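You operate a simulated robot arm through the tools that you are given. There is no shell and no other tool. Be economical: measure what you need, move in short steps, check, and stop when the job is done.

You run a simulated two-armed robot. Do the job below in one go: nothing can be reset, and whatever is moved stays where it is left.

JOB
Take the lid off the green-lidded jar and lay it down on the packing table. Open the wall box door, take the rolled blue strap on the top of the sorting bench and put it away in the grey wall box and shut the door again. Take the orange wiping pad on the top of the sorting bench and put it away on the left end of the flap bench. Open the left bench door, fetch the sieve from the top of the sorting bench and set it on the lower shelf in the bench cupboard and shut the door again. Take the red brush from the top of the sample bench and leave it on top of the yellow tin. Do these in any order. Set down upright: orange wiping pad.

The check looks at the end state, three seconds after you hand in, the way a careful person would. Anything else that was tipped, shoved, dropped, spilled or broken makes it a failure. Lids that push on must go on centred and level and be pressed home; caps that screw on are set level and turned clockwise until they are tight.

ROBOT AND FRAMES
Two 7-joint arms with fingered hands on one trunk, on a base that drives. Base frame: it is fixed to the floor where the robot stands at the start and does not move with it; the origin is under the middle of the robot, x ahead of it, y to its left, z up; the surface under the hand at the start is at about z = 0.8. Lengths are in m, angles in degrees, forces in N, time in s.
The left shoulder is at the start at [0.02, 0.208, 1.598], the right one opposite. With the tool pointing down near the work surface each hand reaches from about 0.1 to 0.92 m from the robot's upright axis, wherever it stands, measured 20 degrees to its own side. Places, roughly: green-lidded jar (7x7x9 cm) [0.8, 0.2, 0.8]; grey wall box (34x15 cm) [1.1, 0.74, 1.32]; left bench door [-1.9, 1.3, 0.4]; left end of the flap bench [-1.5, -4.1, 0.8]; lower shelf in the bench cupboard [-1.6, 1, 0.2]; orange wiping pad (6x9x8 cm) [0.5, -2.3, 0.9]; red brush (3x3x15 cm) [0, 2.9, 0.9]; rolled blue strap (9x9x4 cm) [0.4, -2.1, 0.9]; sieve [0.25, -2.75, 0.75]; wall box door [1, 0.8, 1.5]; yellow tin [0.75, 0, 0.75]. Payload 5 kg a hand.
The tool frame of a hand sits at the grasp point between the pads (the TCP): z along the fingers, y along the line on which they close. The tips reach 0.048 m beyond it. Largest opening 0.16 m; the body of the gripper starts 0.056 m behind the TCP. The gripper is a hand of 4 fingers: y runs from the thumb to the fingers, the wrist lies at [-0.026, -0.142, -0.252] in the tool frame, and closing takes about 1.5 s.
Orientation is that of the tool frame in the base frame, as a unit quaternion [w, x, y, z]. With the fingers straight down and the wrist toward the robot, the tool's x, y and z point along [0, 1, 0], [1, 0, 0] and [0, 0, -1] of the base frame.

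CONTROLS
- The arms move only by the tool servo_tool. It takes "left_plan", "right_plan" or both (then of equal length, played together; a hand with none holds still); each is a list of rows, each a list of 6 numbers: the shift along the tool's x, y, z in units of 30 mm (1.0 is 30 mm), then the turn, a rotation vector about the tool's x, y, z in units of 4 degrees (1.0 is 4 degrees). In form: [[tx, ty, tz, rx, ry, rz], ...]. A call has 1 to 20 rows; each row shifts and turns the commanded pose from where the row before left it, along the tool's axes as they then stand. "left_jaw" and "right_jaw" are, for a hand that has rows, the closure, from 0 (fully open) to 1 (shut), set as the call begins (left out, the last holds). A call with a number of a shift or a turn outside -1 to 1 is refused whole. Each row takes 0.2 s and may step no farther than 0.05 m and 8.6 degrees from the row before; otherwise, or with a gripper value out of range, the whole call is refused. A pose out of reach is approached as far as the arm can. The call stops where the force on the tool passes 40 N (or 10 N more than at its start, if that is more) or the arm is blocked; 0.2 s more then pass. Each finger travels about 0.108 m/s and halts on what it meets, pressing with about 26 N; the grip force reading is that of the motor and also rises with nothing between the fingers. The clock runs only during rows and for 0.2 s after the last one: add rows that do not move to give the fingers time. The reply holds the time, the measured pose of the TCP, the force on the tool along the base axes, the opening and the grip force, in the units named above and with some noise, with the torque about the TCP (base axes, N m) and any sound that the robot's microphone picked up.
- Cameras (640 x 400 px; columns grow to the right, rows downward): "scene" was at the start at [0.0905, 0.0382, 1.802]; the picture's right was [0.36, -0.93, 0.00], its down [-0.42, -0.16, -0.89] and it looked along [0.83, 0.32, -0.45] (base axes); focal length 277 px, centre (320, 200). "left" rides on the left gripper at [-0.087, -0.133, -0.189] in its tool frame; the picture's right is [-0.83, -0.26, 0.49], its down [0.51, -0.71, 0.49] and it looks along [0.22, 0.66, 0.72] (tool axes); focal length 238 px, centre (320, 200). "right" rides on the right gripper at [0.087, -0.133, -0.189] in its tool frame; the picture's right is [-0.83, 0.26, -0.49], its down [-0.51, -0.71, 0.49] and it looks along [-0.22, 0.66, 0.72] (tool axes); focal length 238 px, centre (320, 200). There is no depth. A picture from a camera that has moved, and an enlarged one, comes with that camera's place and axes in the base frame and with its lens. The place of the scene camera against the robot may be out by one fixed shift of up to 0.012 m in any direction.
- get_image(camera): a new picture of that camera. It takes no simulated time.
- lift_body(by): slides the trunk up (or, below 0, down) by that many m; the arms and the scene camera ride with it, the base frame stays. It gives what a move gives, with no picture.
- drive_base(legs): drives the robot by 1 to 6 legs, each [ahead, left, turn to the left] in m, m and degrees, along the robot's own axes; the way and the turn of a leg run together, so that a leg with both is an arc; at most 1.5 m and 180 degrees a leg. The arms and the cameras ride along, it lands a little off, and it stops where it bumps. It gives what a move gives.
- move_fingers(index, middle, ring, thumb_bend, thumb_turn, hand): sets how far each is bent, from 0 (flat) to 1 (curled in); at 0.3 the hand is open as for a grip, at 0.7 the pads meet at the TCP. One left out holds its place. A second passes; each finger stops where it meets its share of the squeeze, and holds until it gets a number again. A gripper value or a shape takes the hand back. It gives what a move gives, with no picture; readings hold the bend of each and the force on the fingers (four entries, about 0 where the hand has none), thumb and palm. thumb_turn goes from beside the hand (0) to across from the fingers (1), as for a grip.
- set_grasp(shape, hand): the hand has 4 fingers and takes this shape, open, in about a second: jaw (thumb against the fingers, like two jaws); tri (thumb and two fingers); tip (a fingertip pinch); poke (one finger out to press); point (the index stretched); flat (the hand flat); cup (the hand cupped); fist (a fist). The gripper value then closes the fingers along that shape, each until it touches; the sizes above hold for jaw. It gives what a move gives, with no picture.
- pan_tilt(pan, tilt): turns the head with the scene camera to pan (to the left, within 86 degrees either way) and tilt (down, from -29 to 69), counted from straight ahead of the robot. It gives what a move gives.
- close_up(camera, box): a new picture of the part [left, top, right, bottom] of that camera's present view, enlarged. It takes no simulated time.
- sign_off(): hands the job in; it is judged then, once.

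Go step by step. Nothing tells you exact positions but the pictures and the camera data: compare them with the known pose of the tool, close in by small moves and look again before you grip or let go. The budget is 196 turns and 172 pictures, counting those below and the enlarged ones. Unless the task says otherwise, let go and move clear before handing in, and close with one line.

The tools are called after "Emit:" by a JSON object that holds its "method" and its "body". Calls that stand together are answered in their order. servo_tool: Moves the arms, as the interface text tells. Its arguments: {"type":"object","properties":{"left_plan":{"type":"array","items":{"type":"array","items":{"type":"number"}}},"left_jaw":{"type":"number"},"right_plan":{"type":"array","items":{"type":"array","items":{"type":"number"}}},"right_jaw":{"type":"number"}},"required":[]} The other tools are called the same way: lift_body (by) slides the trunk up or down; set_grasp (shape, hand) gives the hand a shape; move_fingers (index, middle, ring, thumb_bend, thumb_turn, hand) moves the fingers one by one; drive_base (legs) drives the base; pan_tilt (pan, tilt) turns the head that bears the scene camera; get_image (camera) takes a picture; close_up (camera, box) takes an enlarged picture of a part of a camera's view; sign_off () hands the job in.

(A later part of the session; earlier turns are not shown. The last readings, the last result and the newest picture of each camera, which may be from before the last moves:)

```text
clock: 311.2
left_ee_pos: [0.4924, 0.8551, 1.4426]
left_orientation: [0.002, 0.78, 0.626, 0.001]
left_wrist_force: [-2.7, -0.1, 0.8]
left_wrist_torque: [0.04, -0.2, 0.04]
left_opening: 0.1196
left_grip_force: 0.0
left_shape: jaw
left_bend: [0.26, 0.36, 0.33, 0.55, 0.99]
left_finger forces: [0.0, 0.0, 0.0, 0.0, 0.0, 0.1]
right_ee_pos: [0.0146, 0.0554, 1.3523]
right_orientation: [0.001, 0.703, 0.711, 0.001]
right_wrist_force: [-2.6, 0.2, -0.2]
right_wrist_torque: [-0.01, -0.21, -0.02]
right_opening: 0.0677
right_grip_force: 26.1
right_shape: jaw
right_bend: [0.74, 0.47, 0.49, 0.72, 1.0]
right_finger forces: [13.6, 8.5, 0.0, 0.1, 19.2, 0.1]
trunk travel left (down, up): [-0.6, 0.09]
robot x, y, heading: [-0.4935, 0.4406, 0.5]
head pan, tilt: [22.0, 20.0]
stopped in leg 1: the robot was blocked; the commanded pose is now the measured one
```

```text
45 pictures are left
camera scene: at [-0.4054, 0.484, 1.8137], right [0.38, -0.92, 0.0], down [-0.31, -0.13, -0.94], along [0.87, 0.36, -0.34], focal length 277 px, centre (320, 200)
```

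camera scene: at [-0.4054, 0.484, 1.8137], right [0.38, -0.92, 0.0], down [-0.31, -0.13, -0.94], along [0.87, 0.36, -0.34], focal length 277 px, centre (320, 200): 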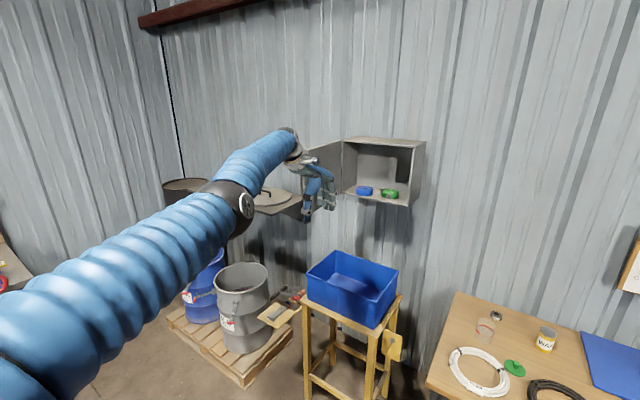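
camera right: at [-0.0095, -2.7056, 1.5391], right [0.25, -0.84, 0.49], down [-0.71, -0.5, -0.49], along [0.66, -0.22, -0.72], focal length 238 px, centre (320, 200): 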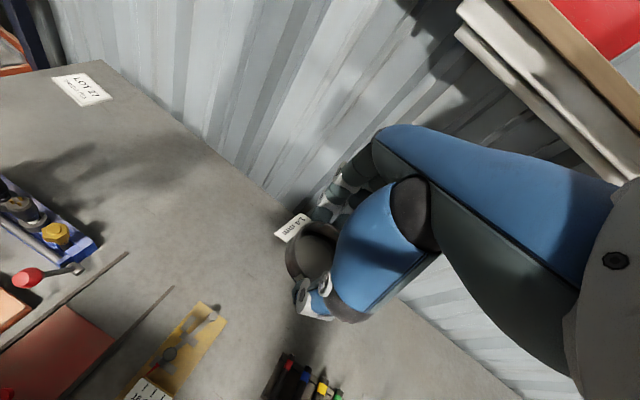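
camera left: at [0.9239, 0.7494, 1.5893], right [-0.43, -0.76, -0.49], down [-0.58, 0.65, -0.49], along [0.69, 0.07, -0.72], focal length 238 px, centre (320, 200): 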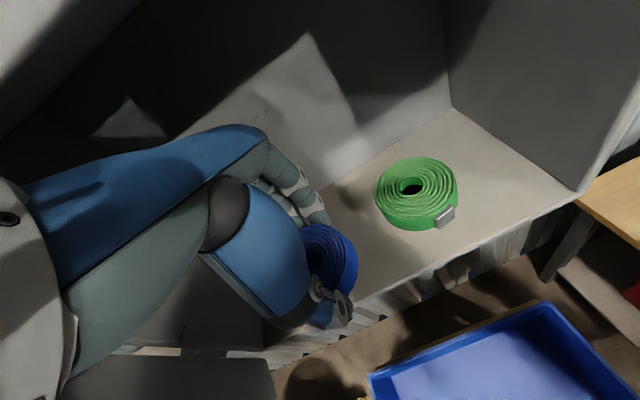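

Emit:
{"method": "drive_base", "body": {"legs": [[0.04, 0.17, 0], [0, 0.2, 0], [0.24, 0, 0]]}}

Emit:
{"method": "get_image", "body": {"camera": "scene"}}

Emit:
{"method": "get_image", "body": {"camera": "left"}}

```text
clock: 313.9
left_ee_pos: [0.5279, 1.247, 1.4362]
left_orientation: [0.0, 0.765, 0.645, -0.001]
left_wrist_force: [-0.4, 0.7, -0.7]
left_wrist_torque: [-0.09, 0.14, -0.05]
left_opening: 0.1197
left_grip_force: 0.0
left_shape: jaw
left_bend: [0.26, 0.36, 0.33, 0.55, 0.99]
left_finger forces: [0.0, 0.0, 0.0, 0.0, 0.0, 0.1]
right_ee_pos: [0.0915, 0.4248, 1.3498]
right_orientation: [0.001, 0.685, 0.729, 0.001]
right_wrist_force: [0.2, 0.7, -1.1]
right_wrist_torque: [-0.08, 0.09, -0.01]
right_opening: 0.0675
right_grip_force: 26.2
right_shape: jaw
right_bend: [0.74, 0.47, 0.49, 0.72, 1.0]
right_finger forces: [13.6, 8.4, 0.1, 0.0, 19.3, 0.0]
trunk travel left (down, up): [-0.6, 0.09]
robot x, y, heading: [-0.4393, 0.7846, 3.5]
head pan, tilt: [22.0, 20.0]
stopped in leg 2: the robot was blocked; the commanded pose is now the measured one
```

```text
44 pictures are left
camera scene: at [-0.3485, 0.8323, 1.813], right [0.43, -0.9, 0.0], down [-0.31, -0.15, -0.94], along [0.85, 0.4, -0.34], focal length 277 px, centre (320, 200)
```

scene: 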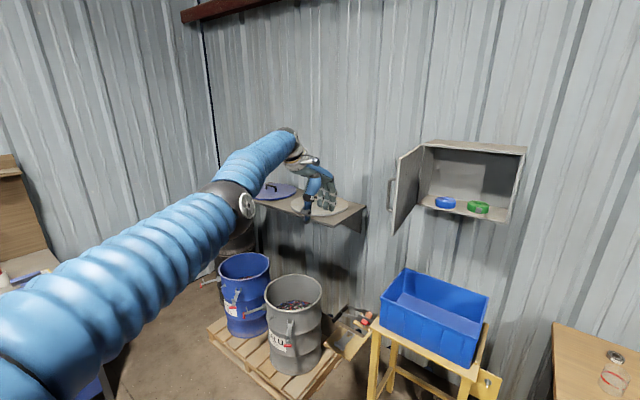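

```text
43 pictures are left
camera left: at [0.3828, 1.1835, 1.6256], right [-0.4, -0.78, -0.49], down [-0.61, 0.62, -0.49], along [0.68, 0.1, -0.72], focal length 238 px, centre (320, 200)
```

left: 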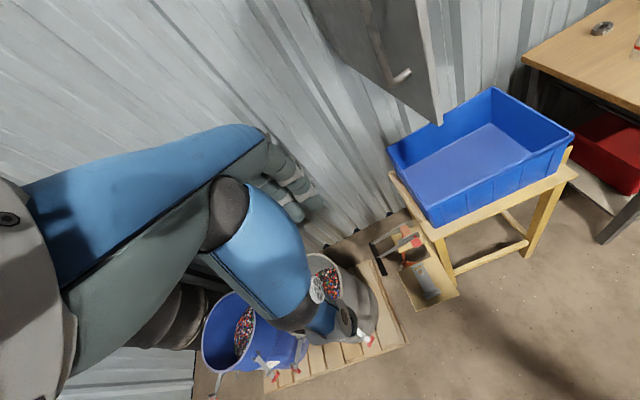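

The hand is now outside the door. Moving forward, then right, to push the door round.

Emit:
{"method": "drive_base", "body": {"legs": [[0.28, 0, -3], [0, -0.35, 0]]}}

Emit:
{"method": "get_image", "body": {"camera": "scene"}}

```text
clock: 317.7
left_ee_pos: [0.8307, 0.8544, 1.4386]
left_orientation: [0.0, 0.781, 0.625, 0.0]
left_wrist_force: [-0.5, 0.7, -0.9]
left_wrist_torque: [-0.07, -0.03, 0.01]
left_opening: 0.1197
left_grip_force: 0.1
left_shape: jaw
left_bend: [0.27, 0.36, 0.33, 0.55, 0.99]
left_finger forces: [0.0, 0.1, 0.1, 0.0, 0.1, 0.0]
right_ee_pos: [0.3526, 0.0554, 1.3509]
right_orientation: [0.001, 0.704, 0.71, 0.001]
right_wrist_force: [-0.2, 0.0, -1.1]
right_wrist_torque: [-0.08, 0.02, 0.03]
right_opening: 0.0676
right_grip_force: 26.0
right_shape: jaw
right_bend: [0.74, 0.47, 0.49, 0.72, 1.0]
right_finger forces: [13.7, 8.5, 0.1, 0.0, 19.2, 0.1]
trunk travel left (down, up): [-0.6, 0.09]
robot x, y, heading: [-0.1563, 0.4446, 0.1]
head pan, tilt: [22.0, 20.0]
```

```text
42 pictures are left
camera scene: at [-0.0669, 0.4858, 1.8131], right [0.38, -0.92, 0.0], down [-0.32, -0.13, -0.94], along [0.87, 0.36, -0.34], focal length 277 px, centre (320, 200)
```

scene: 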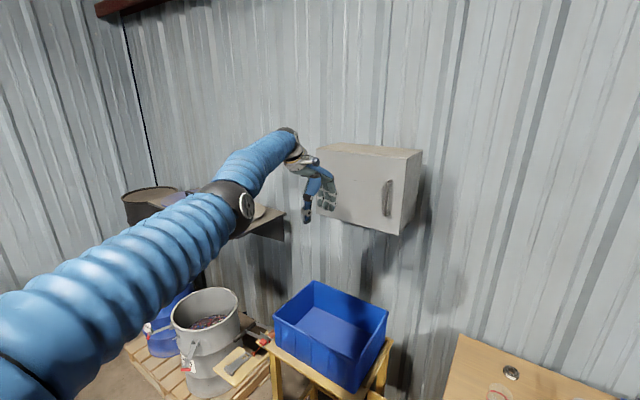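

The door has swung shut or nearly so. Checking closely.

Emit:
{"method": "close_up", "body": {"camera": "scene", "box": [290, 125, 450, 250]}}

```text
3.20 times, centred on (370, 188) of scene
camera zoom: at [-0.0669, 0.4858, 1.8131], right [0.38, -0.92, 0.0], down [-0.32, -0.13, -0.94], along [0.87, 0.36, -0.34], focal length 885 px, centre (160, 240)
```

zoom: 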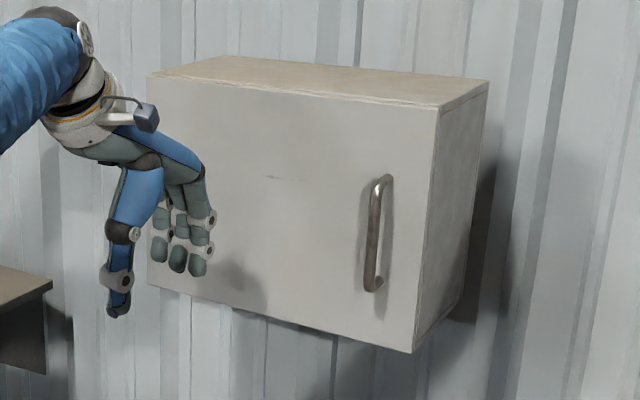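

It looks shut. I'll press it gently near the handle side to be sure.

Emit:
{"method": "servo_tool", "body": {"left_plan": [[-1, 0, 0, 0, 0, 0], [-1, 0, 0, 0, 0, 0], [-1, 0, 0, 0, 0, 0], [-1, 0, 0, 0, 0, 0], [0, 0.6, 0, 0, 0, 0], [0, 0.6, 0, 0, 0, 0], [0, 0.5, 0, 0, 0, 0], [0, 0.3, 0, 0, 0, 0], [0, 0.3, 0, 0, 0, 0], [0, 0.3, 0, 0, 0, 0], [0, 0.3, 0, 0, 0, 0], [0, 0.3, 0, 0, 0, 0], [0, 0.3, 0, 0, 0, 0]], "left_jaw": 0.5}}

Emit:
{"method": "close_up", "body": {"camera": "scene", "box": [290, 125, 450, 250]}}

```text
clock: 320.5
left_ee_pos: [0.8499, 0.7158, 1.4359]
left_orientation: [0.0, 0.781, 0.625, -0.001]
left_wrist_force: [-0.1, 0.3, 0.3]
left_wrist_torque: [-0.02, -0.02, -0.03]
left_opening: 0.0804
left_grip_force: 0.0
left_shape: jaw
left_bend: [0.74, 0.45, 0.42, 0.69, 1.0]
left_finger forces: [0.0, 0.0, 0.0, 0.1, 0.0, 0.0]
left hand out of reach, approached as far as the arm can: row 1, 2, 3, 4, 5, 6, 7, 8, 9, 10, 11, 12, 13
right_ee_pos: [0.3518, 0.0548, 1.35]
right_orientation: [0.001, 0.704, 0.71, 0.001]
right_wrist_force: [0.1, -1.0, -0.4]
right_wrist_torque: [0.02, 0.01, 0.03]
right_opening: 0.0675
right_grip_force: 26.0
right_shape: jaw
right_bend: [0.74, 0.47, 0.49, 0.72, 1.0]
right_finger forces: [13.6, 8.4, 0.1, 0.1, 19.2, 0.0]
trunk travel left (down, up): [-0.6, 0.09]
robot x, y, heading: [-0.1547, 0.4436, 0.6]
head pan, tilt: [22.0, 20.0]
```

```text
3.20 times, centred on (370, 188) of scene
camera zoom: at [-0.067, 0.4843, 1.8132], right [0.38, -0.92, 0.0], down [-0.32, -0.13, -0.94], along [0.87, 0.36, -0.34], focal length 885 px, centre (160, 240)
```

zoom: 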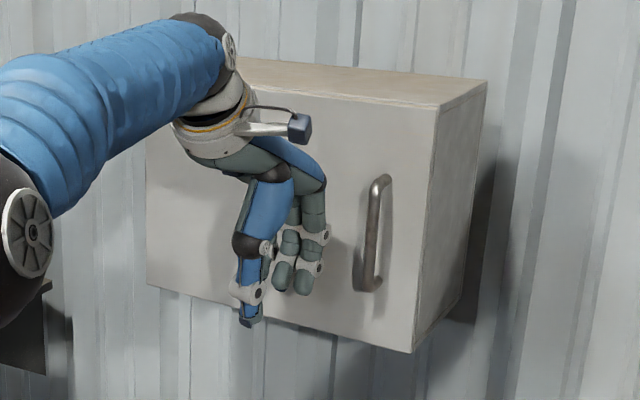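

The door is flush with the box. Retracting the left arm and turning toward the bench cupboard behind me.

Emit:
{"method": "servo_tool", "body": {"left_plan": [[0, -1, 0, 0, 0, 0], [0, -1, 0, 0, 0, 0], [0, -1, 0, 0, 0, 0], [0, -1, 0, 0, 0, 0], [0, -1, 0, 0, 0, 0], [0, -1, 0, 0, 0, 0], [0, -1, 0, 0, 0, 0], [0, -1, 0, 0, 0, 0], [0, -1, 0, 0, 0, 0], [0, -1, 0, 0, 0, 0], [0, -1, 0, 0, 0, 0], [0, -1, 0, 0, 0, 0], [0, -1, 0, 0, 0, 0], [0, -1, 0, 0, 0, 0]], "left_jaw": 0}}

Emit:
{"method": "drive_base", "body": {"legs": [[0, 0, 90], [0, 0, 75]]}}

Emit:
{"method": "pan_tilt", "body": {"pan": 0, "tilt": 35}}

Emit:
{"method": "get_image", "body": {"camera": "scene"}}

```text
clock: 323.5
left_ee_pos: [0.4387, 0.8071, 1.4362]
left_orientation: [0.001, 0.781, 0.624, 0.0]
left_wrist_force: [-0.4, -0.8, 0.4]
left_wrist_torque: [-0.02, -0.03, 0.01]
left_opening: 0.1595
left_grip_force: 0.0
left_shape: jaw
left_bend: [0.3, 0.3, 0.3, 0.3, 0.97]
left_finger forces: [0.1, 0.0, 0.0, 0.0, 0.0, 0.0]
right_ee_pos: [0.351, 0.0553, 1.3514]
right_orientation: [0.0, 0.703, 0.711, 0.001]
right_wrist_force: [-0.8, -0.1, -0.9]
right_wrist_torque: [0.0, -0.09, 0.03]
right_opening: 0.0674
right_grip_force: 26.1
right_shape: jaw
right_bend: [0.74, 0.47, 0.49, 0.72, 1.0]
right_finger forces: [13.6, 8.4, 0.0, 0.1, 19.2, 0.0]
trunk travel left (down, up): [-0.6, 0.09]
robot x, y, heading: [-0.1582, 0.4427, 0.5]
head pan, tilt: [22.0, 20.0]
```

```text
clock: 331.0
left_ee_pos: [-0.8303, 0.2454, 1.4363]
left_orientation: [0.001, -0.52, 0.854, 0.0]
left_wrist_force: [0.2, -1.1, -0.7]
left_wrist_torque: [0.0, 0.0, -0.01]
left_opening: 0.1598
left_grip_force: 0.0
left_shape: jaw
left_bend: [0.3, 0.3, 0.3, 0.3, 0.97]
left_finger forces: [0.0, 0.1, 0.1, 0.0, 0.1, 0.1]
right_ee_pos: [-0.5532, 0.9498, 1.3508]
right_orientation: [-0.002, -0.613, 0.79, 0.0]
right_wrist_force: [-0.6, 0.3, -1.2]
right_wrist_torque: [-0.02, 0.01, 0.02]
right_opening: 0.0669
right_grip_force: 26.2
right_shape: jaw
right_bend: [0.74, 0.47, 0.49, 0.73, 1.0]
right_finger forces: [13.5, 8.0, 0.1, 0.0, 18.4, 0.0]
trunk travel left (down, up): [-0.6, 0.09]
robot x, y, heading: [-0.1575, 0.4435, 165.9]
head pan, tilt: [22.0, 20.0]
```

```text
clock: 331.9
left_ee_pos: [-0.8295, 0.2462, 1.4359]
left_orientation: [0.0, -0.52, 0.854, 0.0]
left_wrist_force: [0.8, -0.3, 0.0]
left_wrist_torque: [-0.02, 0.01, -0.01]
left_opening: 0.1597
left_grip_force: 0.2
left_shape: jaw
left_bend: [0.3, 0.3, 0.3, 0.3, 0.97]
left_finger forces: [0.0, 0.0, 0.0, 0.0, 0.1, 0.1]
right_ee_pos: [-0.5533, 0.9501, 1.3506]
right_orientation: [-0.002, -0.614, 0.79, 0.0]
right_wrist_force: [0.4, -0.3, -0.2]
right_wrist_torque: [-0.01, 0.01, -0.02]
right_opening: 0.0669
right_grip_force: 25.9
right_shape: jaw
right_bend: [0.74, 0.47, 0.49, 0.73, 1.0]
right_finger forces: [13.5, 8.0, 0.1, 0.0, 18.4, 0.0]
trunk travel left (down, up): [-0.6, 0.09]
robot x, y, heading: [-0.1597, 0.4427, 165.6]
head pan, tilt: [0.0, 35.0]
```

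```text
39 pictures are left
camera scene: at [-0.2597, 0.473, 1.7894], right [0.25, 0.97, 0.0], down [0.56, -0.14, -0.82], along [-0.79, 0.2, -0.57], focal length 277 px, centre (320, 200)
```

scene: 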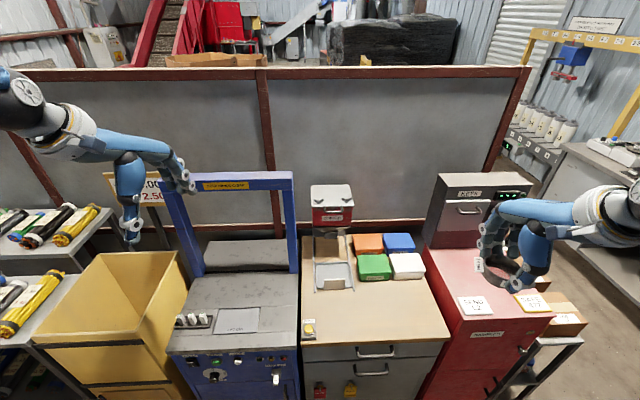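

The cupboard must be on the far side of the grey partition, whose right end is at about (-1.15, 1.49). I'll drive up the aisle and look for the way round.

Emit:
{"method": "drive_base", "body": {"legs": [[0, 0, -75], [1.3, 0, 0]]}}

Emit:
{"method": "pan_tilt", "body": {"pan": 50, "tilt": 30}}

Emit:
{"method": "get_image", "body": {"camera": "scene"}}

```text
clock: 341.5
left_ee_pos: [-0.5409, 2.3301, 1.4372]
left_orientation: [0.0, 0.109, 0.994, -0.001]
left_wrist_force: [0.5, -0.6, -0.5]
left_wrist_torque: [0.03, -0.03, 0.0]
left_opening: 0.1597
left_grip_force: 0.0
left_shape: jaw
left_bend: [0.3, 0.3, 0.3, 0.3, 0.97]
left_finger forces: [0.0, 0.1, 0.1, 0.0, 0.1, 0.0]
right_ee_pos: [0.2116, 2.2423, 1.3498]
right_orientation: [-0.001, -0.006, 1.0, 0.002]
right_wrist_force: [-0.4, -0.3, -0.4]
right_wrist_torque: [0.04, 0.02, -0.03]
right_opening: 0.0669
right_grip_force: 26.3
right_shape: jaw
right_bend: [0.74, 0.47, 0.49, 0.73, 1.0]
right_finger forces: [13.4, 7.9, 0.0, 0.1, 18.1, 0.1]
trunk travel left (down, up): [-0.6, 0.09]
robot x, y, heading: [-0.1782, 1.7302, 90.3]
head pan, tilt: [0.0, 35.0]
```

```text
clock: 342.7
left_ee_pos: [-0.5416, 2.3294, 1.4362]
left_orientation: [0.0, 0.109, 0.994, 0.0]
left_wrist_force: [-0.4, -0.4, -0.2]
left_wrist_torque: [0.0, -0.01, -0.01]
left_opening: 0.1599
left_grip_force: 0.0
left_shape: jaw
left_bend: [0.3, 0.3, 0.3, 0.3, 0.97]
left_finger forces: [0.1, 0.0, 0.1, 0.1, 0.0, 0.1]
right_ee_pos: [0.2103, 2.2416, 1.3491]
right_orientation: [0.0, -0.006, 1.0, 0.001]
right_wrist_force: [0.1, 0.4, -0.7]
right_wrist_torque: [0.01, -0.01, -0.02]
right_opening: 0.0671
right_grip_force: 26.2
right_shape: jaw
right_bend: [0.74, 0.47, 0.49, 0.73, 1.0]
right_finger forces: [13.5, 8.0, 0.1, 0.0, 18.1, 0.1]
trunk travel left (down, up): [-0.6, 0.09]
robot x, y, heading: [-0.1781, 1.7324, 90.8]
head pan, tilt: [50.0, 30.0]
```

```text
38 pictures are left
camera scene: at [-0.2529, 1.8037, 1.7971], right [0.64, 0.77, 0.0], down [0.39, -0.32, -0.87], along [-0.67, 0.55, -0.5], focal length 277 px, centre (320, 200)
```

scene: 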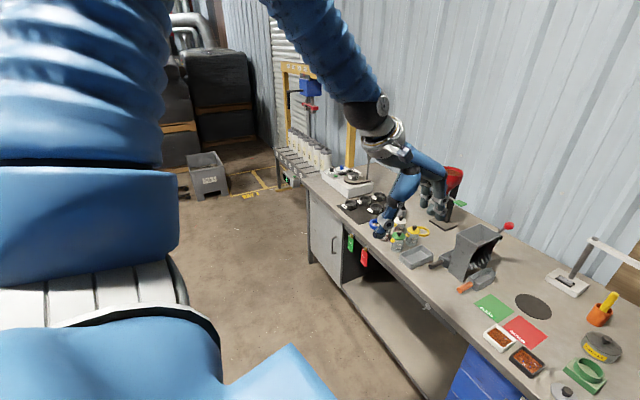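

This is the sample bench. The cupboard I want is behind the partition, so I'll turn and drive through the gap.

Emit:
{"method": "drive_base", "body": {"legs": [[0, 0, 89], [0, -0.22, 0], [1.2, 0, 0]]}}

Emit:
{"method": "pan_tilt", "body": {"pan": 45, "tilt": 35}}

Emit:
{"method": "get_image", "body": {"camera": "scene"}}

```text
clock: 350.7
left_ee_pos: [-1.194, 1.6122, 1.4323]
left_orientation: [0.008, -0.616, 0.788, -0.004]
left_wrist_force: [17.7, 4.6, 5.3]
left_wrist_torque: [-1.05, 2.68, 1.24]
left_opening: 0.1601
left_grip_force: 0.1
left_shape: jaw
left_bend: [0.3, 0.3, 0.3, 0.3, 0.97]
left_finger forces: [0.1, 0.0, 0.1, 0.0, 0.1, 20.0]
right_ee_pos: [-1.1037, 2.3571, 1.351]
right_orientation: [-0.001, -0.704, 0.71, 0.001]
right_wrist_force: [-0.1, 0.4, -0.1]
right_wrist_torque: [0.03, -0.01, 0.0]
right_opening: 0.0666
right_grip_force: 25.8
right_shape: jaw
right_bend: [0.74, 0.47, 0.49, 0.73, 1.0]
right_finger forces: [13.9, 8.1, 0.1, 0.0, 18.5, 0.0]
trunk travel left (down, up): [-0.6, 0.09]
robot x, y, heading: [-0.6035, 1.9573, 179.5]
head pan, tilt: [50.0, 30.0]
stopped in leg 3: the force on the tool passed its limit at 211 N (the readings are from after the stop); the commanded pose is now the measured one
```

```text
clock: 351.4
left_ee_pos: [-1.1926, 1.6124, 1.4335]
left_orientation: [0.009, -0.615, 0.788, -0.005]
left_wrist_force: [23.0, 6.6, 2.0]
left_wrist_torque: [-1.11, 3.55, 1.68]
left_opening: 0.1597
left_grip_force: 0.2
left_shape: jaw
left_bend: [0.3, 0.3, 0.3, 0.3, 0.97]
left_finger forces: [0.0, 0.1, 0.0, 0.1, 0.1, 25.2]
right_ee_pos: [-1.1043, 2.3574, 1.3504]
right_orientation: [-0.001, -0.704, 0.711, 0.001]
right_wrist_force: [0.4, -0.6, -0.8]
right_wrist_torque: [-0.04, -0.02, 0.03]
right_opening: 0.0666
right_grip_force: 25.8
right_shape: jaw
right_bend: [0.74, 0.47, 0.49, 0.73, 1.0]
right_finger forces: [14.0, 8.0, 0.1, 0.0, 18.3, 0.0]
trunk travel left (down, up): [-0.6, 0.09]
robot x, y, heading: [-0.6025, 1.9593, 179.2]
head pan, tilt: [45.0, 35.0]
```

```text
37 pictures are left
camera scene: at [-0.6778, 1.9018, 1.7896], right [-0.7, 0.71, 0.0], down [0.41, 0.4, -0.82], along [-0.59, -0.57, -0.57], focal length 277 px, centre (320, 200)
```

scene: 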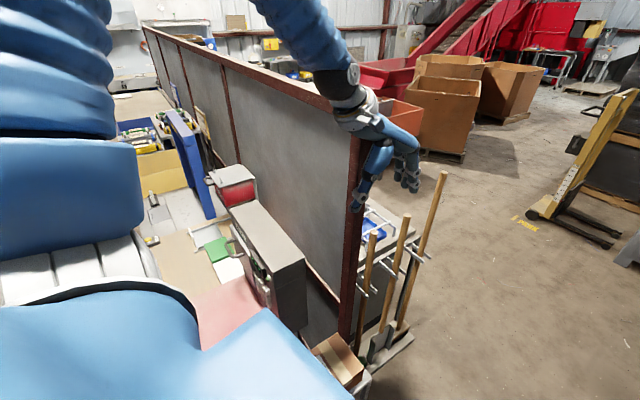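

My left hand touched the partition's end post. Backing off, raising the left hand above the partition, and passing wider.

Emit:
{"method": "drive_base", "body": {"legs": [[-0.12, 0, 0]]}}

Emit:
{"method": "servo_tool", "body": {"left_plan": [[-0.3, 0, -1, 0, 0, 0], [-0.3, 0, -1, 0, 0, 0], [-0.3, 0, -1, 0, 0, 0], [-0.3, 0, -1, 0, 0, 0], [-0.3, 0, -1, 0, 0, 0], [-0.3, 0, -1, 0, 0, 0], [-0.3, 0, -1, 0, 0, 0], [-0.3, 0, -1, 0, 0, 0], [-0.3, 0, -1, 0, 0, 0], [-0.3, 0, -1, 0, 0, 0]]}}

Emit:
{"method": "drive_base", "body": {"legs": [[0.55, -0.15, 0], [0.9, -0.1, 0], [0.6, 0, 0]]}}

Emit:
{"method": "pan_tilt", "body": {"pan": 80, "tilt": 35}}

Emit:
{"method": "get_image", "body": {"camera": "scene"}}

```text
clock: 352.6
left_ee_pos: [-1.0774, 1.61, 1.4311]
left_orientation: [0.009, -0.616, 0.788, -0.004]
left_wrist_force: [-0.3, -0.4, 1.3]
left_wrist_torque: [0.02, 0.0, 0.01]
left_opening: 0.1598
left_grip_force: 0.0
left_shape: jaw
left_bend: [0.3, 0.3, 0.3, 0.3, 0.97]
left_finger forces: [0.0, 0.1, 0.0, 0.0, 0.0, 0.1]
right_ee_pos: [-0.9865, 2.3549, 1.3506]
right_orientation: [-0.001, -0.703, 0.711, 0.0]
right_wrist_force: [0.0, -0.4, -0.8]
right_wrist_torque: [-0.05, 0.07, -0.04]
right_opening: 0.0666
right_grip_force: 25.8
right_shape: jaw
right_bend: [0.74, 0.47, 0.49, 0.73, 1.0]
right_finger forces: [14.0, 8.0, 0.0, 0.0, 18.4, 0.1]
trunk travel left (down, up): [-0.6, 0.09]
robot x, y, heading: [-0.4806, 1.9528, 179.6]
head pan, tilt: [45.0, 35.0]
```

```text
clock: 354.8
left_ee_pos: [-1.0767, 1.6681, 1.6808]
left_orientation: [0.012, -0.615, 0.789, -0.003]
left_wrist_force: [-0.4, 0.1, -0.9]
left_wrist_torque: [0.01, 0.0, 0.03]
left_opening: 0.1602
left_grip_force: 0.1
left_shape: jaw
left_bend: [0.3, 0.3, 0.3, 0.3, 0.97]
left_finger forces: [0.0, 0.0, 0.0, 0.0, 0.0, 0.0]
left hand out of reach, approached as far as the arm can: row 3, 4, 9, 10
right_ee_pos: [-0.9865, 2.3549, 1.3506]
right_orientation: [-0.001, -0.703, 0.711, 0.001]
right_wrist_force: [0.8, -0.3, -0.3]
right_wrist_torque: [0.06, -0.04, -0.02]
right_opening: 0.0662
right_grip_force: 26.1
right_shape: jaw
right_bend: [0.74, 0.47, 0.49, 0.73, 1.0]
right_finger forces: [13.9, 8.0, 0.1, 0.0, 18.4, 0.1]
trunk travel left (down, up): [-0.6, 0.09]
robot x, y, heading: [-0.4831, 1.9571, 179.5]
head pan, tilt: [45.0, 35.0]
```

```text
clock: 365.4
left_ee_pos: [-3.1197, 1.9401, 1.6824]
left_orientation: [0.01, -0.614, 0.79, -0.004]
left_wrist_force: [0.5, 0.0, 0.2]
left_wrist_torque: [0.02, 0.06, -0.02]
left_opening: 0.1599
left_grip_force: 0.1
left_shape: jaw
left_bend: [0.3, 0.3, 0.3, 0.3, 0.97]
left_finger forces: [0.0, 0.1, 0.0, 0.0, 0.0, 0.0]
right_ee_pos: [-3.0257, 2.6274, 1.3514]
right_orientation: [-0.001, -0.702, 0.712, 0.0]
right_wrist_force: [0.3, 0.4, -1.0]
right_wrist_torque: [0.0, 0.01, 0.0]
right_opening: 0.0665
right_grip_force: 26.2
right_shape: jaw
right_bend: [0.74, 0.47, 0.49, 0.73, 1.0]
right_finger forces: [13.9, 8.0, 0.1, 0.0, 18.3, 0.1]
trunk travel left (down, up): [-0.6, 0.09]
robot x, y, heading: [-2.5265, 2.224, 179.2]
head pan, tilt: [45.0, 35.0]
```

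```text
clock: 366.4
left_ee_pos: [-3.1196, 1.9404, 1.6838]
left_orientation: [0.011, -0.614, 0.789, -0.004]
left_wrist_force: [0.0, 1.4, 0.2]
left_wrist_torque: [-0.01, 0.02, 0.01]
left_opening: 0.16
left_grip_force: 0.1
left_shape: jaw
left_bend: [0.3, 0.3, 0.3, 0.3, 0.97]
left_finger forces: [0.0, 0.0, 0.1, 0.1, 0.1, 0.1]
right_ee_pos: [-3.0262, 2.6273, 1.3495]
right_orientation: [-0.001, -0.702, 0.712, 0.001]
right_wrist_force: [0.2, 0.9, -0.3]
right_wrist_torque: [0.03, 0.01, 0.02]
right_opening: 0.0664
right_grip_force: 25.9
right_shape: jaw
right_bend: [0.74, 0.47, 0.49, 0.73, 1.0]
right_finger forces: [13.9, 8.0, 0.0, 0.0, 18.4, 0.0]
trunk travel left (down, up): [-0.6, 0.09]
robot x, y, heading: [-2.5261, 2.2301, 179.4]
head pan, tilt: [80.0, 35.0]
```

```text
36 pictures are left
camera scene: at [-2.5566, 2.1446, 1.7894], right [-0.98, 0.19, 0.0], down [0.11, 0.56, -0.82], along [-0.15, -0.8, -0.57], focal length 277 px, centre (320, 200)
```

scene: 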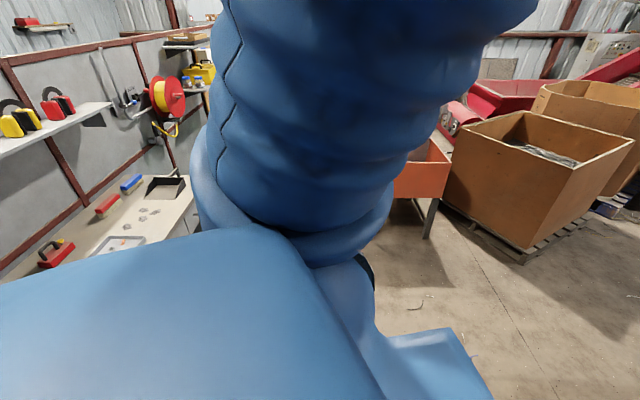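

Emit:
{"method": "drive_base", "body": {"legs": [[0, 0, 166], [0, -0.9, 0]]}}

Emit:
{"method": "pan_tilt", "body": {"pan": 0, "tilt": 40}}

Emit:
{"method": "get_image", "body": {"camera": "scene"}}

```text
clock: 377.9
left_ee_pos: [-2.1153, 1.4883, 1.682]
left_orientation: [-0.004, 0.862, 0.507, -0.011]
left_wrist_force: [0.1, 0.3, 0.5]
left_wrist_torque: [-0.05, 0.03, 0.01]
left_opening: 0.1598
left_grip_force: 0.0
left_shape: jaw
left_bend: [0.3, 0.3, 0.3, 0.3, 0.97]
left_finger forces: [0.0, 0.0, 0.1, 0.0, 0.0, 0.1]
right_ee_pos: [-2.3797, 0.8483, 1.3494]
right_orientation: [0.0, 0.797, 0.604, 0.0]
right_wrist_force: [0.1, 0.4, -0.3]
right_wrist_torque: [-0.02, 0.01, 0.0]
right_opening: 0.0663
right_grip_force: 26.1
right_shape: jaw
right_bend: [0.74, 0.47, 0.49, 0.73, 1.0]
right_finger forces: [14.7, 8.6, 0.0, 0.0, 17.8, 0.1]
trunk travel left (down, up): [-0.6, 0.09]
robot x, y, heading: [-2.7627, 1.3585, -15.9]
head pan, tilt: [80.0, 35.0]
```

```text
clock: 379.4
left_ee_pos: [-2.1135, 1.4876, 1.6819]
left_orientation: [-0.005, 0.862, 0.507, -0.01]
left_wrist_force: [0.0, -0.2, 0.1]
left_wrist_torque: [0.0, 0.02, 0.0]
left_opening: 0.1598
left_grip_force: 0.1
left_shape: jaw
left_bend: [0.3, 0.3, 0.3, 0.3, 0.97]
left_finger forces: [0.0, 0.1, 0.0, 0.0, 0.0, 0.0]
right_ee_pos: [-2.3801, 0.8472, 1.3504]
right_orientation: [0.0, 0.797, 0.604, 0.001]
right_wrist_force: [0.3, 0.3, -1.2]
right_wrist_torque: [-0.01, 0.02, -0.01]
right_opening: 0.0666
right_grip_force: 25.9
right_shape: jaw
right_bend: [0.74, 0.47, 0.49, 0.73, 1.0]
right_finger forces: [14.7, 8.4, 0.0, 0.0, 17.8, 0.0]
trunk travel left (down, up): [-0.6, 0.09]
robot x, y, heading: [-2.7609, 1.3628, -15.6]
head pan, tilt: [0.0, 40.0]
```

```text
35 pictures are left
camera scene: at [-2.6763, 1.3421, 1.7818], right [-0.27, -0.96, 0.0], down [-0.62, 0.17, -0.77], along [0.74, -0.21, -0.64], focal length 277 px, centre (320, 200)
```

scene: 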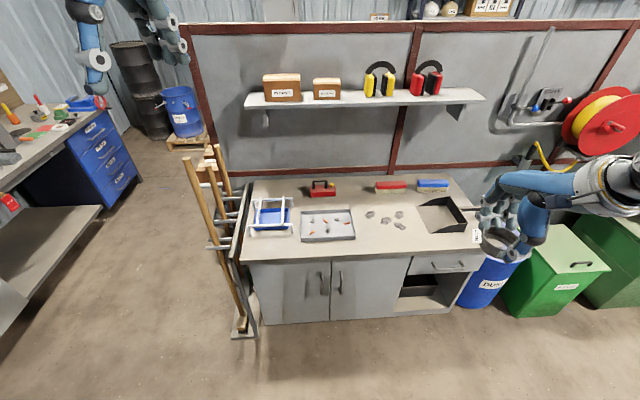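

Found it: a bench with two cupboard doors on its left part. Zooming in.

Emit:
{"method": "close_up", "body": {"camera": "scene", "box": [220, 220, 480, 340]}}

```text
2.46 times, centred on (350, 280) of scene
camera zoom: at [-2.6763, 1.3421, 1.7818], right [-0.27, -0.96, 0.0], down [-0.62, 0.17, -0.77], along [0.74, -0.21, -0.64], focal length 681 px, centre (246, 3)
```

zoom: 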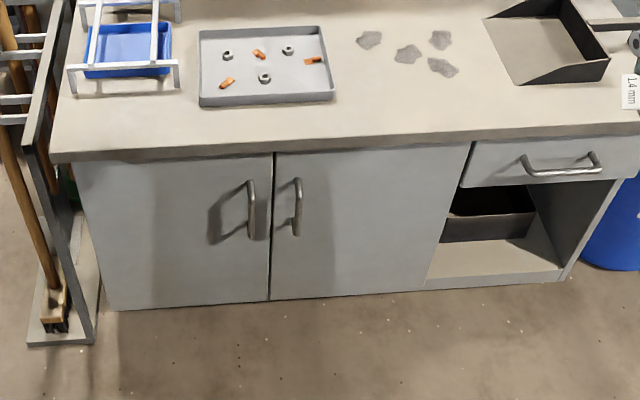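

The left door has a vertical bar handle at about (-1.92, 1.12, 0.57), hinged on the left. I'll shift right, lower the trunk, and pitch the left hand 45° forward with its grip axis sideways.

Emit:
{"method": "drive_base", "body": {"legs": [[-0.05, -0.15, 0]]}}

Emit:
{"method": "lift_body", "body": {"by": -0.55}}

Emit:
{"method": "servo_tool", "body": {"left_plan": [[0, 0, 0, -0.44, -0.44, -0.98], [0, 0, 0, -0.44, -0.44, -0.98], [0, 0, 0, -0.44, -0.44, -0.98], [0, 0, 0, -0.44, -0.44, -0.98], [0, 0, 0, -0.44, -0.44, -0.98], [0, 0, 0, -0.44, -0.44, -0.98], [0, 0, 0, -0.44, -0.44, -0.98], [0, 0, 0, -0.44, -0.44, -0.98], [0, 0, 0, -0.44, -0.44, -0.98], [0, 0, 0, -0.44, -0.44, -0.98], [0, 0, 0, -0.44, -0.44, -0.98], [0, 0, 0, -0.44, -0.44, -0.98], [0, 0, 0, -0.44, -0.44, -0.98], [0, 0, 0, -0.44, -0.44, -0.98], [0, 0, 0, -0.44, -0.44, -0.98], [0, 0, 0, -0.44, -0.44, -0.98], [0, 0, 0, -0.44, -0.44, -0.98], [0, 0, 0, -0.44, -0.44, -0.98], [0, 0, 0, -0.44, -0.44, -0.98], [0, 0, 0, -0.44, -0.44, -0.98]]}}

Emit:
{"method": "get_image", "body": {"camera": "scene"}}

```text
clock: 380.9
left_ee_pos: [-2.2013, 1.3584, 1.6811]
left_orientation: [-0.006, 0.862, 0.507, -0.012]
left_wrist_force: [1.0, 1.5, -0.2]
left_wrist_torque: [-0.16, 0.04, -0.01]
left_opening: 0.1598
left_grip_force: 0.1
left_shape: jaw
left_bend: [0.3, 0.3, 0.3, 0.3, 0.97]
left_finger forces: [0.0, 0.0, 0.0, 0.0, 0.0, 0.0]
right_ee_pos: [-2.4666, 0.7172, 1.3506]
right_orientation: [0.001, 0.796, 0.605, 0.0]
right_wrist_force: [0.8, 1.0, -0.3]
right_wrist_torque: [-0.09, 0.07, -0.03]
right_opening: 0.0661
right_grip_force: 25.9
right_shape: jaw
right_bend: [0.74, 0.47, 0.49, 0.73, 1.0]
right_finger forces: [14.7, 8.4, 0.0, 0.0, 17.9, 0.0]
trunk travel left (down, up): [-0.6, 0.09]
robot x, y, heading: [-2.8536, 1.2289, -15.5]
head pan, tilt: [0.0, 40.0]
```

```text
refused: -0.55 is not a number from -0.4 to 0.4
```

```text
clock: 385.1
left_ee_pos: [-2.0975, 1.4026, 1.6416]
left_orientation: [0.366, 0.282, 0.881, -0.101]
left_wrist_force: [-0.7, -0.4, 0.2]
left_wrist_torque: [0.03, 0.03, -0.03]
left_opening: 0.1602
left_grip_force: 0.0
left_shape: jaw
left_bend: [0.3, 0.3, 0.3, 0.3, 0.97]
left_finger forces: [0.0, 0.1, 0.1, 0.0, 0.1, 0.0]
left hand out of reach, approached as far as the arm can: row 1, 2, 3, 4, 5, 6, 7, 8, 9, 10, 11, 12, 13, 14, 15, 16, 17, 18, 20
right_ee_pos: [-2.4686, 0.7152, 1.3494]
right_orientation: [0.0, 0.796, 0.605, 0.001]
right_wrist_force: [0.2, 0.4, 0.0]
right_wrist_torque: [0.03, -0.07, 0.0]
right_opening: 0.0661
right_grip_force: 26.2
right_shape: jaw
right_bend: [0.74, 0.47, 0.49, 0.73, 1.0]
right_finger forces: [14.7, 8.5, 0.0, 0.0, 17.7, 0.0]
trunk travel left (down, up): [-0.6, 0.09]
robot x, y, heading: [-2.8538, 1.2318, -15.5]
head pan, tilt: [0.0, 40.0]
```

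```text
33 pictures are left
camera scene: at [-2.7651, 1.2096, 1.7818], right [-0.27, -0.96, 0.0], down [-0.62, 0.17, -0.77], along [0.74, -0.21, -0.64], focal length 277 px, centre (320, 200)
```

scene: 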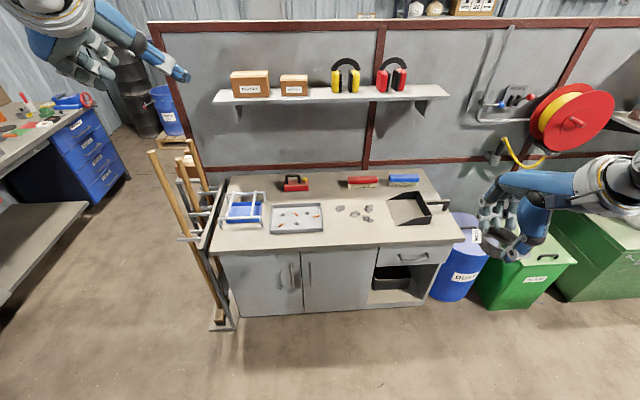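

Emit:
{"method": "lift_body", "body": {"by": -0.4}}

Emit:
{"method": "lift_body", "body": {"by": -0.15}}

Emit:
{"method": "servo_tool", "body": {"left_plan": [[0, 0, 0, -0.78, 0, -0.93], [0, 0, 0, -0.78, 0, -0.93], [0, 0, 0, -0.78, 0, -0.93], [0, 0, 0, -0.78, 0, -0.93], [0.55, -0.48, 0.98, 0, 0, 0], [0.55, -0.48, 0.98, 0, 0, 0], [0.55, -0.48, 0.98, 0, 0, 0], [0.55, -0.48, 0.98, 0, 0, 0], [0.55, -0.48, 0.98, 0, 0, 0], [0.55, -0.48, 0.98, 0, 0, 0], [0.55, -0.48, 0.98, 0, 0, 0], [0.55, -0.48, 0.98, 0, 0, 0], [0.55, -0.48, 0.98, 0, 0, 0], [0.55, -0.48, 0.98, 0, 0, 0], [0.55, -0.48, 0.98, 0, 0, 0], [0.55, -0.48, 0.98, 0, 0, 0], [0.55, -0.48, 0.98, 0, 0, 0], [0.55, -0.48, 0.98, 0, 0, 0]]}}

Emit:
{"method": "get_image", "body": {"camera": "left"}}

```text
clock: 388.9
left_ee_pos: [-2.0982, 1.4025, 1.2414]
left_orientation: [0.366, 0.283, 0.881, -0.101]
left_wrist_force: [0.3, -0.4, 0.7]
left_wrist_torque: [-0.02, 0.0, 0.0]
left_opening: 0.1598
left_grip_force: 0.0
left_shape: jaw
left_bend: [0.3, 0.3, 0.3, 0.3, 0.97]
left_finger forces: [0.0, 0.0, 0.0, 0.0, 0.1, 0.1]
right_ee_pos: [-2.4691, 0.7155, 0.9509]
right_orientation: [0.001, 0.795, 0.606, 0.0]
right_wrist_force: [-0.3, -0.6, -1.0]
right_wrist_torque: [0.02, 0.02, 0.04]
right_opening: 0.0663
right_grip_force: 25.7
right_shape: jaw
right_bend: [0.74, 0.47, 0.49, 0.73, 1.0]
right_finger forces: [14.6, 8.4, 0.1, 0.0, 17.8, 0.0]
trunk travel left (down, up): [-0.2, 0.49]
robot x, y, heading: [-2.8542, 1.2322, -15.4]
head pan, tilt: [0.0, 40.0]
```

```text
clock: 390.6
left_ee_pos: [-2.098, 1.4019, 1.0918]
left_orientation: [0.366, 0.282, 0.881, -0.102]
left_wrist_force: [0.0, -0.4, 0.1]
left_wrist_torque: [-0.02, 0.03, 0.01]
left_opening: 0.1599
left_grip_force: 0.0
left_shape: jaw
left_bend: [0.3, 0.3, 0.3, 0.3, 0.97]
left_finger forces: [0.0, 0.1, 0.0, 0.2, 0.0, 0.0]
right_ee_pos: [-2.4689, 0.7151, 0.8021]
right_orientation: [0.0, 0.796, 0.605, 0.0]
right_wrist_force: [0.8, -0.1, -1.3]
right_wrist_torque: [0.01, 0.04, -0.03]
right_opening: 0.0664
right_grip_force: 26.5
right_shape: jaw
right_bend: [0.74, 0.47, 0.49, 0.73, 1.0]
right_finger forces: [14.6, 8.4, 0.0, 0.0, 17.8, 0.1]
trunk travel left (down, up): [-0.05, 0.64]
robot x, y, heading: [-2.8538, 1.2297, -15.5]
head pan, tilt: [0.0, 40.0]
```

```text
clock: 394.4
left_ee_pos: [-2.0292, 1.1782, 0.6356]
left_orientation: [0.378, 0.125, 0.916, -0.052]
left_wrist_force: [1.0, 0.3, 1.2]
left_wrist_torque: [0.0, 0.18, 0.0]
left_opening: 0.1601
left_grip_force: 0.1
left_shape: jaw
left_bend: [0.3, 0.3, 0.3, 0.3, 0.97]
left_finger forces: [0.0, 0.0, 0.0, 0.0, 0.0, 0.0]
left hand out of reach, approached as far as the arm can: row 2
right_ee_pos: [-2.4669, 0.7142, 0.7995]
right_orientation: [0.001, 0.796, 0.605, 0.0]
right_wrist_force: [0.0, -0.7, -1.4]
right_wrist_torque: [0.03, 0.03, 0.0]
right_opening: 0.0662
right_grip_force: 26.1
right_shape: jaw
right_bend: [0.74, 0.47, 0.49, 0.73, 1.0]
right_finger forces: [14.6, 8.4, 0.1, 0.0, 17.8, 0.0]
trunk travel left (down, up): [-0.05, 0.64]
robot x, y, heading: [-2.8523, 1.2295, -15.4]
head pan, tilt: [0.0, 40.0]
```

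```text
32 pictures are left
camera left: at [-2.1337, 1.0693, 0.8311], right [0.83, -0.5, 0.24], down [-0.2, -0.68, -0.7], along [0.52, 0.54, -0.67], focal length 238 px, centre (320, 200)
```

left: 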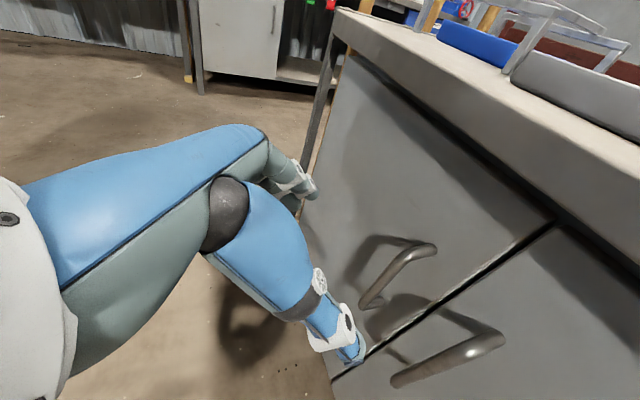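

The handle bar is centred at (-1.917, 1.12, 0.59). Moving in on it.

Emit:
{"method": "servo_tool", "body": {"left_plan": [[-0.45, -0.22, 0.86, 0, 0, 0], [-0.45, -0.22, 0.86, 0, 0, 0], [-0.45, -0.22, 0.86, 0, 0, 0], [-0.45, -0.22, 0.86, 0, 0, 0], [0, 0, 0, 0, 0, 0]]}}

Emit:
{"method": "get_image", "body": {"camera": "left"}}

```text
clock: 395.4
left_ee_pos: [-1.9478, 1.1394, 0.6068]
left_orientation: [0.376, 0.121, 0.917, -0.048]
left_wrist_force: [-26.4, 18.6, 16.1]
left_wrist_torque: [-1.01, 1.13, -3.09]
left_opening: 0.16
left_grip_force: 0.0
left_shape: jaw
left_bend: [0.3, 0.3, 0.3, 0.26, 1.0]
left_finger forces: [0.1, 0.0, 0.0, 0.0, 36.4, 0.1]
right_ee_pos: [-2.468, 0.7177, 0.801]
right_orientation: [0.001, 0.795, 0.607, 0.001]
right_wrist_force: [1.1, -0.4, -2.1]
right_wrist_torque: [0.0, 0.06, 0.02]
right_opening: 0.0664
right_grip_force: 25.7
right_shape: jaw
right_bend: [0.74, 0.47, 0.49, 0.73, 1.0]
right_finger forces: [14.6, 8.4, 0.1, 0.0, 17.8, 0.0]
trunk travel left (down, up): [-0.05, 0.64]
robot x, y, heading: [-2.8503, 1.2331, -15.3]
head pan, tilt: [0.0, 40.0]
stopped in row 4 (left hand): the force on the tool passed its limit at 51 N (the readings are from after the stop); the commanded pose is now the measured one
```

```text
31 pictures are left
camera left: at [-2.0517, 1.0278, 0.8014], right [0.84, -0.49, 0.24], down [-0.2, -0.68, -0.71], along [0.51, 0.55, -0.66], focal length 238 px, centre (320, 200)
```

left: 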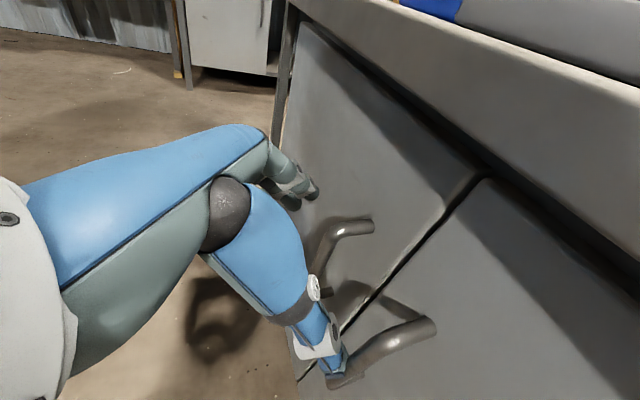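

The thumb touched the other door's handle. Backing off, narrowing the hand, and re-approaching.

Emit:
{"method": "servo_tool", "body": {"left_plan": [[0.3, 0, -0.7, 0, 0, 0], [0, 0, 0, 0, 0, 0], [0, 0, 0, 0, 0, 0], [0, 0, 0, 0, 0, 0], [0, 0, 0, 0, 0, 0], [-0.3, -0.25, 0.7, 0, 0, 0], [-0.2, -0.1, 0.4, 0, 0, 0], [0, 0, 0, 0, 0, 0]], "left_jaw": 0.42}}

Emit:
{"method": "get_image", "body": {"camera": "left"}}

```text
clock: 397.2
left_ee_pos: [-1.939, 1.1231, 0.6014]
left_orientation: [0.377, 0.122, 0.917, -0.048]
left_wrist_force: [-31.7, 6.6, 4.2]
left_wrist_torque: [0.38, 0.91, 2.12]
left_opening: 0.0938
left_grip_force: 0.1
left_shape: jaw
left_bend: [0.74, 0.42, 0.39, 0.66, 1.0]
left_finger forces: [33.7, 0.1, 0.0, 0.0, 0.0, 0.0]
right_ee_pos: [-2.4696, 0.7173, 0.8003]
right_orientation: [0.001, 0.796, 0.606, 0.0]
right_wrist_force: [0.1, 0.0, -0.3]
right_wrist_torque: [0.06, 0.0, 0.01]
right_opening: 0.0663
right_grip_force: 25.3
right_shape: jaw
right_bend: [0.74, 0.47, 0.49, 0.73, 1.0]
right_finger forces: [14.6, 8.4, 0.0, 0.0, 17.7, 0.1]
trunk travel left (down, up): [-0.05, 0.64]
robot x, y, heading: [-2.8528, 1.2306, -15.6]
head pan, tilt: [0.0, 40.0]
```

```text
30 pictures are left
camera left: at [-2.0424, 1.0125, 0.7955], right [0.84, -0.49, 0.24], down [-0.2, -0.68, -0.71], along [0.51, 0.54, -0.67], focal length 238 px, centre (320, 200)
```

left: 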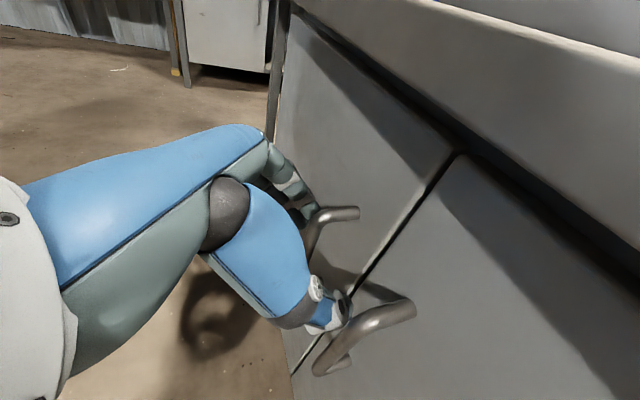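

Emit:
{"method": "servo_tool", "body": {"left_plan": [[0.4, 0.2, -1, 0, 0, 0], [0, 0, 0, 0, 0, 0], [0, 0, 0, 0, 0, 0], [0, 0, 0, 0, 0, 0], [0, 0, 0, 0, 0, 0], [-0.4, 0, 0.9, 0, 0, 0], [-0.25, 0, 0.4, 0, 0, 0], [0, 0, 0, 0, 0, 0]], "left_jaw": 0.26}}

Emit:
{"method": "close_up", "body": {"camera": "left", "box": [220, 130, 460, 380]}}

```text
clock: 398.8
left_ee_pos: [-1.9364, 1.1275, 0.5946]
left_orientation: [0.372, 0.119, 0.919, -0.046]
left_wrist_force: [-27.1, 5.3, 5.3]
left_wrist_torque: [0.42, 0.41, 1.98]
left_opening: 0.1183
left_grip_force: 0.1
left_shape: jaw
left_bend: [0.25, 0.36, 0.34, 0.56, 0.99]
left_finger forces: [27.4, 0.0, 0.0, 0.0, 0.2, 0.1]
right_ee_pos: [-2.4688, 0.7162, 0.8003]
right_orientation: [0.0, 0.795, 0.607, 0.0]
right_wrist_force: [0.2, 0.3, -0.7]
right_wrist_torque: [0.02, 0.08, 0.04]
right_opening: 0.0662
right_grip_force: 25.9
right_shape: jaw
right_bend: [0.74, 0.47, 0.49, 0.73, 1.0]
right_finger forces: [14.6, 8.5, 0.0, 0.0, 17.9, 0.0]
trunk travel left (down, up): [-0.05, 0.64]
robot x, y, heading: [-2.8528, 1.2325, -15.2]
head pan, tilt: [0.0, 40.0]
stopped in row 7 (left hand): the force on the tool passed its limit at 53 N (the readings are from after the stop); the commanded pose is now the measured one
```

```text
1.60 times, centred on (340, 255) of left
camera zoom: at [-2.0368, 1.0159, 0.7904], right [0.84, -0.49, 0.23], down [-0.2, -0.68, -0.71], along [0.5, 0.55, -0.67], focal length 381 px, centre (288, 112)
```

zoom: 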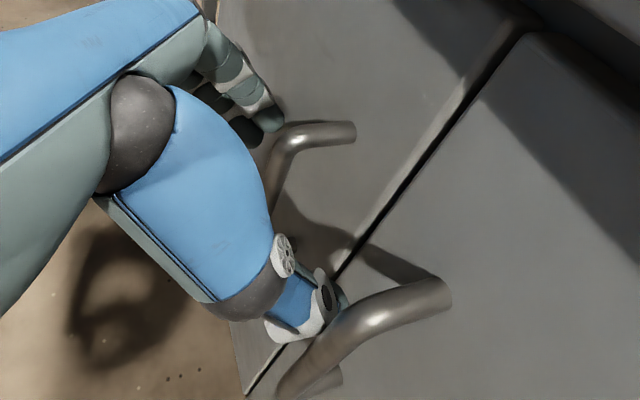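

The thumb is between the two bars and the fingers are past the left bar. Closing.

Emit:
{"method": "servo_tool", "body": {"left_plan": [[0.1, 0, -0.2, 0, 0, 0], [0, 0, 0, 0, 0, 0], [0, 0, 0, 0, 0, 0], [0, 0, 0, 0, 0, 0], [0, 0, 0, 0, 0, 0], [0, 0, 0, 0, 0, 0], [0, 0, 0, 0, 0, 0]], "left_jaw": 1}}

Emit:
{"method": "close_up", "body": {"camera": "left", "box": [220, 130, 460, 380]}}

```text
clock: 400.4
left_ee_pos: [-1.9397, 1.1279, 0.5975]
left_orientation: [0.372, 0.12, 0.919, -0.048]
left_wrist_force: [-14.8, -6.7, -6.1]
left_wrist_torque: [0.32, 0.43, 1.72]
left_opening: 0.0303
left_grip_force: 26.4
left_shape: jaw
left_bend: [0.28, 0.7, 0.52, 0.72, 1.0]
left_finger forces: [21.4, 8.7, 0.0, 0.1, 24.8, 0.1]
right_ee_pos: [-2.4683, 0.7161, 0.7988]
right_orientation: [0.001, 0.796, 0.606, 0.0]
right_wrist_force: [-1.3, 0.4, -0.8]
right_wrist_torque: [0.06, 0.0, -0.03]
right_opening: 0.0661
right_grip_force: 25.7
right_shape: jaw
right_bend: [0.74, 0.47, 0.49, 0.73, 1.0]
right_finger forces: [14.6, 8.5, 0.0, 0.1, 17.8, 0.0]
trunk travel left (down, up): [-0.05, 0.64]
robot x, y, heading: [-2.8464, 1.2366, -15.4]
head pan, tilt: [0.0, 40.0]
```

```text
1.60 times, centred on (340, 255) of left
camera zoom: at [-2.0412, 1.016, 0.7933], right [0.84, -0.49, 0.23], down [-0.2, -0.68, -0.71], along [0.5, 0.55, -0.67], focal length 381 px, centre (288, 112)
```

zoom: 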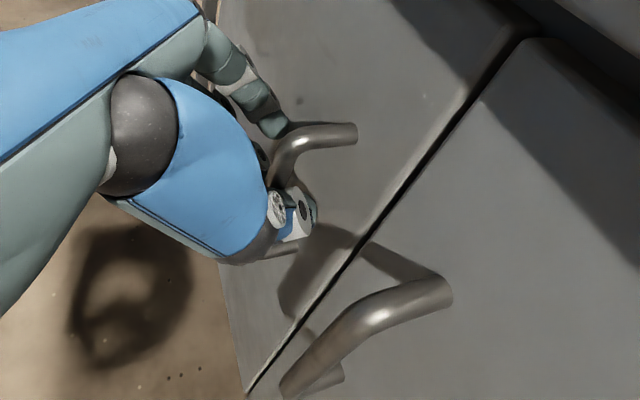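

The bar is gripped. Pulling the door along its arc.

Emit:
{"method": "servo_tool", "body": {"left_plan": [[0.44, 0.06, -0.44, 0.25, 0, 0.25], [0.44, 0.09, -0.44, 0.3, 0, 0.3], [0.44, 0.12, -0.44, 0.3, 0, 0.3], [0.44, 0.15, -0.44, 0.3, 0, 0.3], [0.44, 0.18, -0.44, 0.3, 0, 0.3], [0.44, 0.2, -0.44, 0.3, 0, 0.3], [0.42, 0.21, -0.42, 0.3, 0, 0.3], [0.42, 0.22, -0.42, 0.3, 0, 0.3], [0.42, 0.23, -0.42, 0.3, 0, 0.3], [0.42, 0.24, -0.42, 0.3, 0, 0.3], [0.42, 0.25, -0.42, 0.3, 0, 0.3], [0.42, 0.27, -0.42, 0.3, 0, 0.3]]}}

Emit:
{"method": "get_image", "body": {"camera": "left"}}

```text
clock: 403.0
left_ee_pos: [-2.1102, 1.2762, 0.6026]
left_orientation: [0.358, 0.278, 0.884, -0.114]
left_wrist_force: [-32.5, -19.2, -1.3]
left_wrist_torque: [-0.03, 0.2, -0.18]
left_opening: 0.0252
left_grip_force: 26.3
left_shape: jaw
left_bend: [0.73, 0.7, 0.52, 0.73, 1.0]
left_finger forces: [0.1, 0.0, 0.1, 0.0, 37.2, 0.0]
right_ee_pos: [-2.4683, 0.7176, 0.8009]
right_orientation: [0.0, 0.795, 0.606, 0.002]
right_wrist_force: [-0.2, 0.4, -1.6]
right_wrist_torque: [0.0, 0.02, 0.0]
right_opening: 0.0664
right_grip_force: 26.1
right_shape: jaw
right_bend: [0.74, 0.47, 0.49, 0.73, 1.0]
right_finger forces: [14.6, 8.3, 0.0, 0.1, 17.7, 0.0]
trunk travel left (down, up): [-0.05, 0.64]
robot x, y, heading: [-2.8517, 1.2303, -15.5]
head pan, tilt: [0.0, 40.0]
```

```text
27 pictures are left
camera left: at [-2.2441, 1.2068, 0.7983], right [0.62, -0.75, 0.23], down [-0.43, -0.57, -0.7], along [0.66, 0.34, -0.67], focal length 238 px, centre (320, 200)
```

left: 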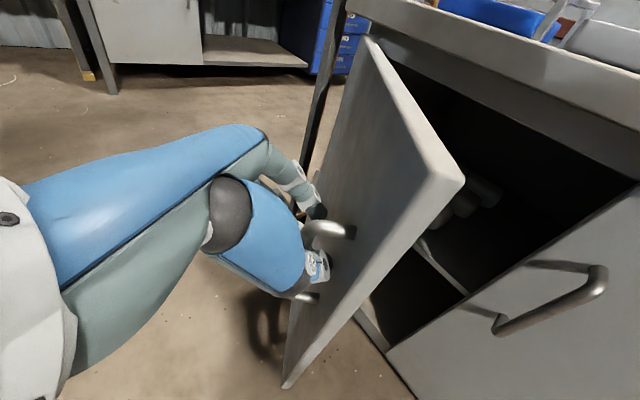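

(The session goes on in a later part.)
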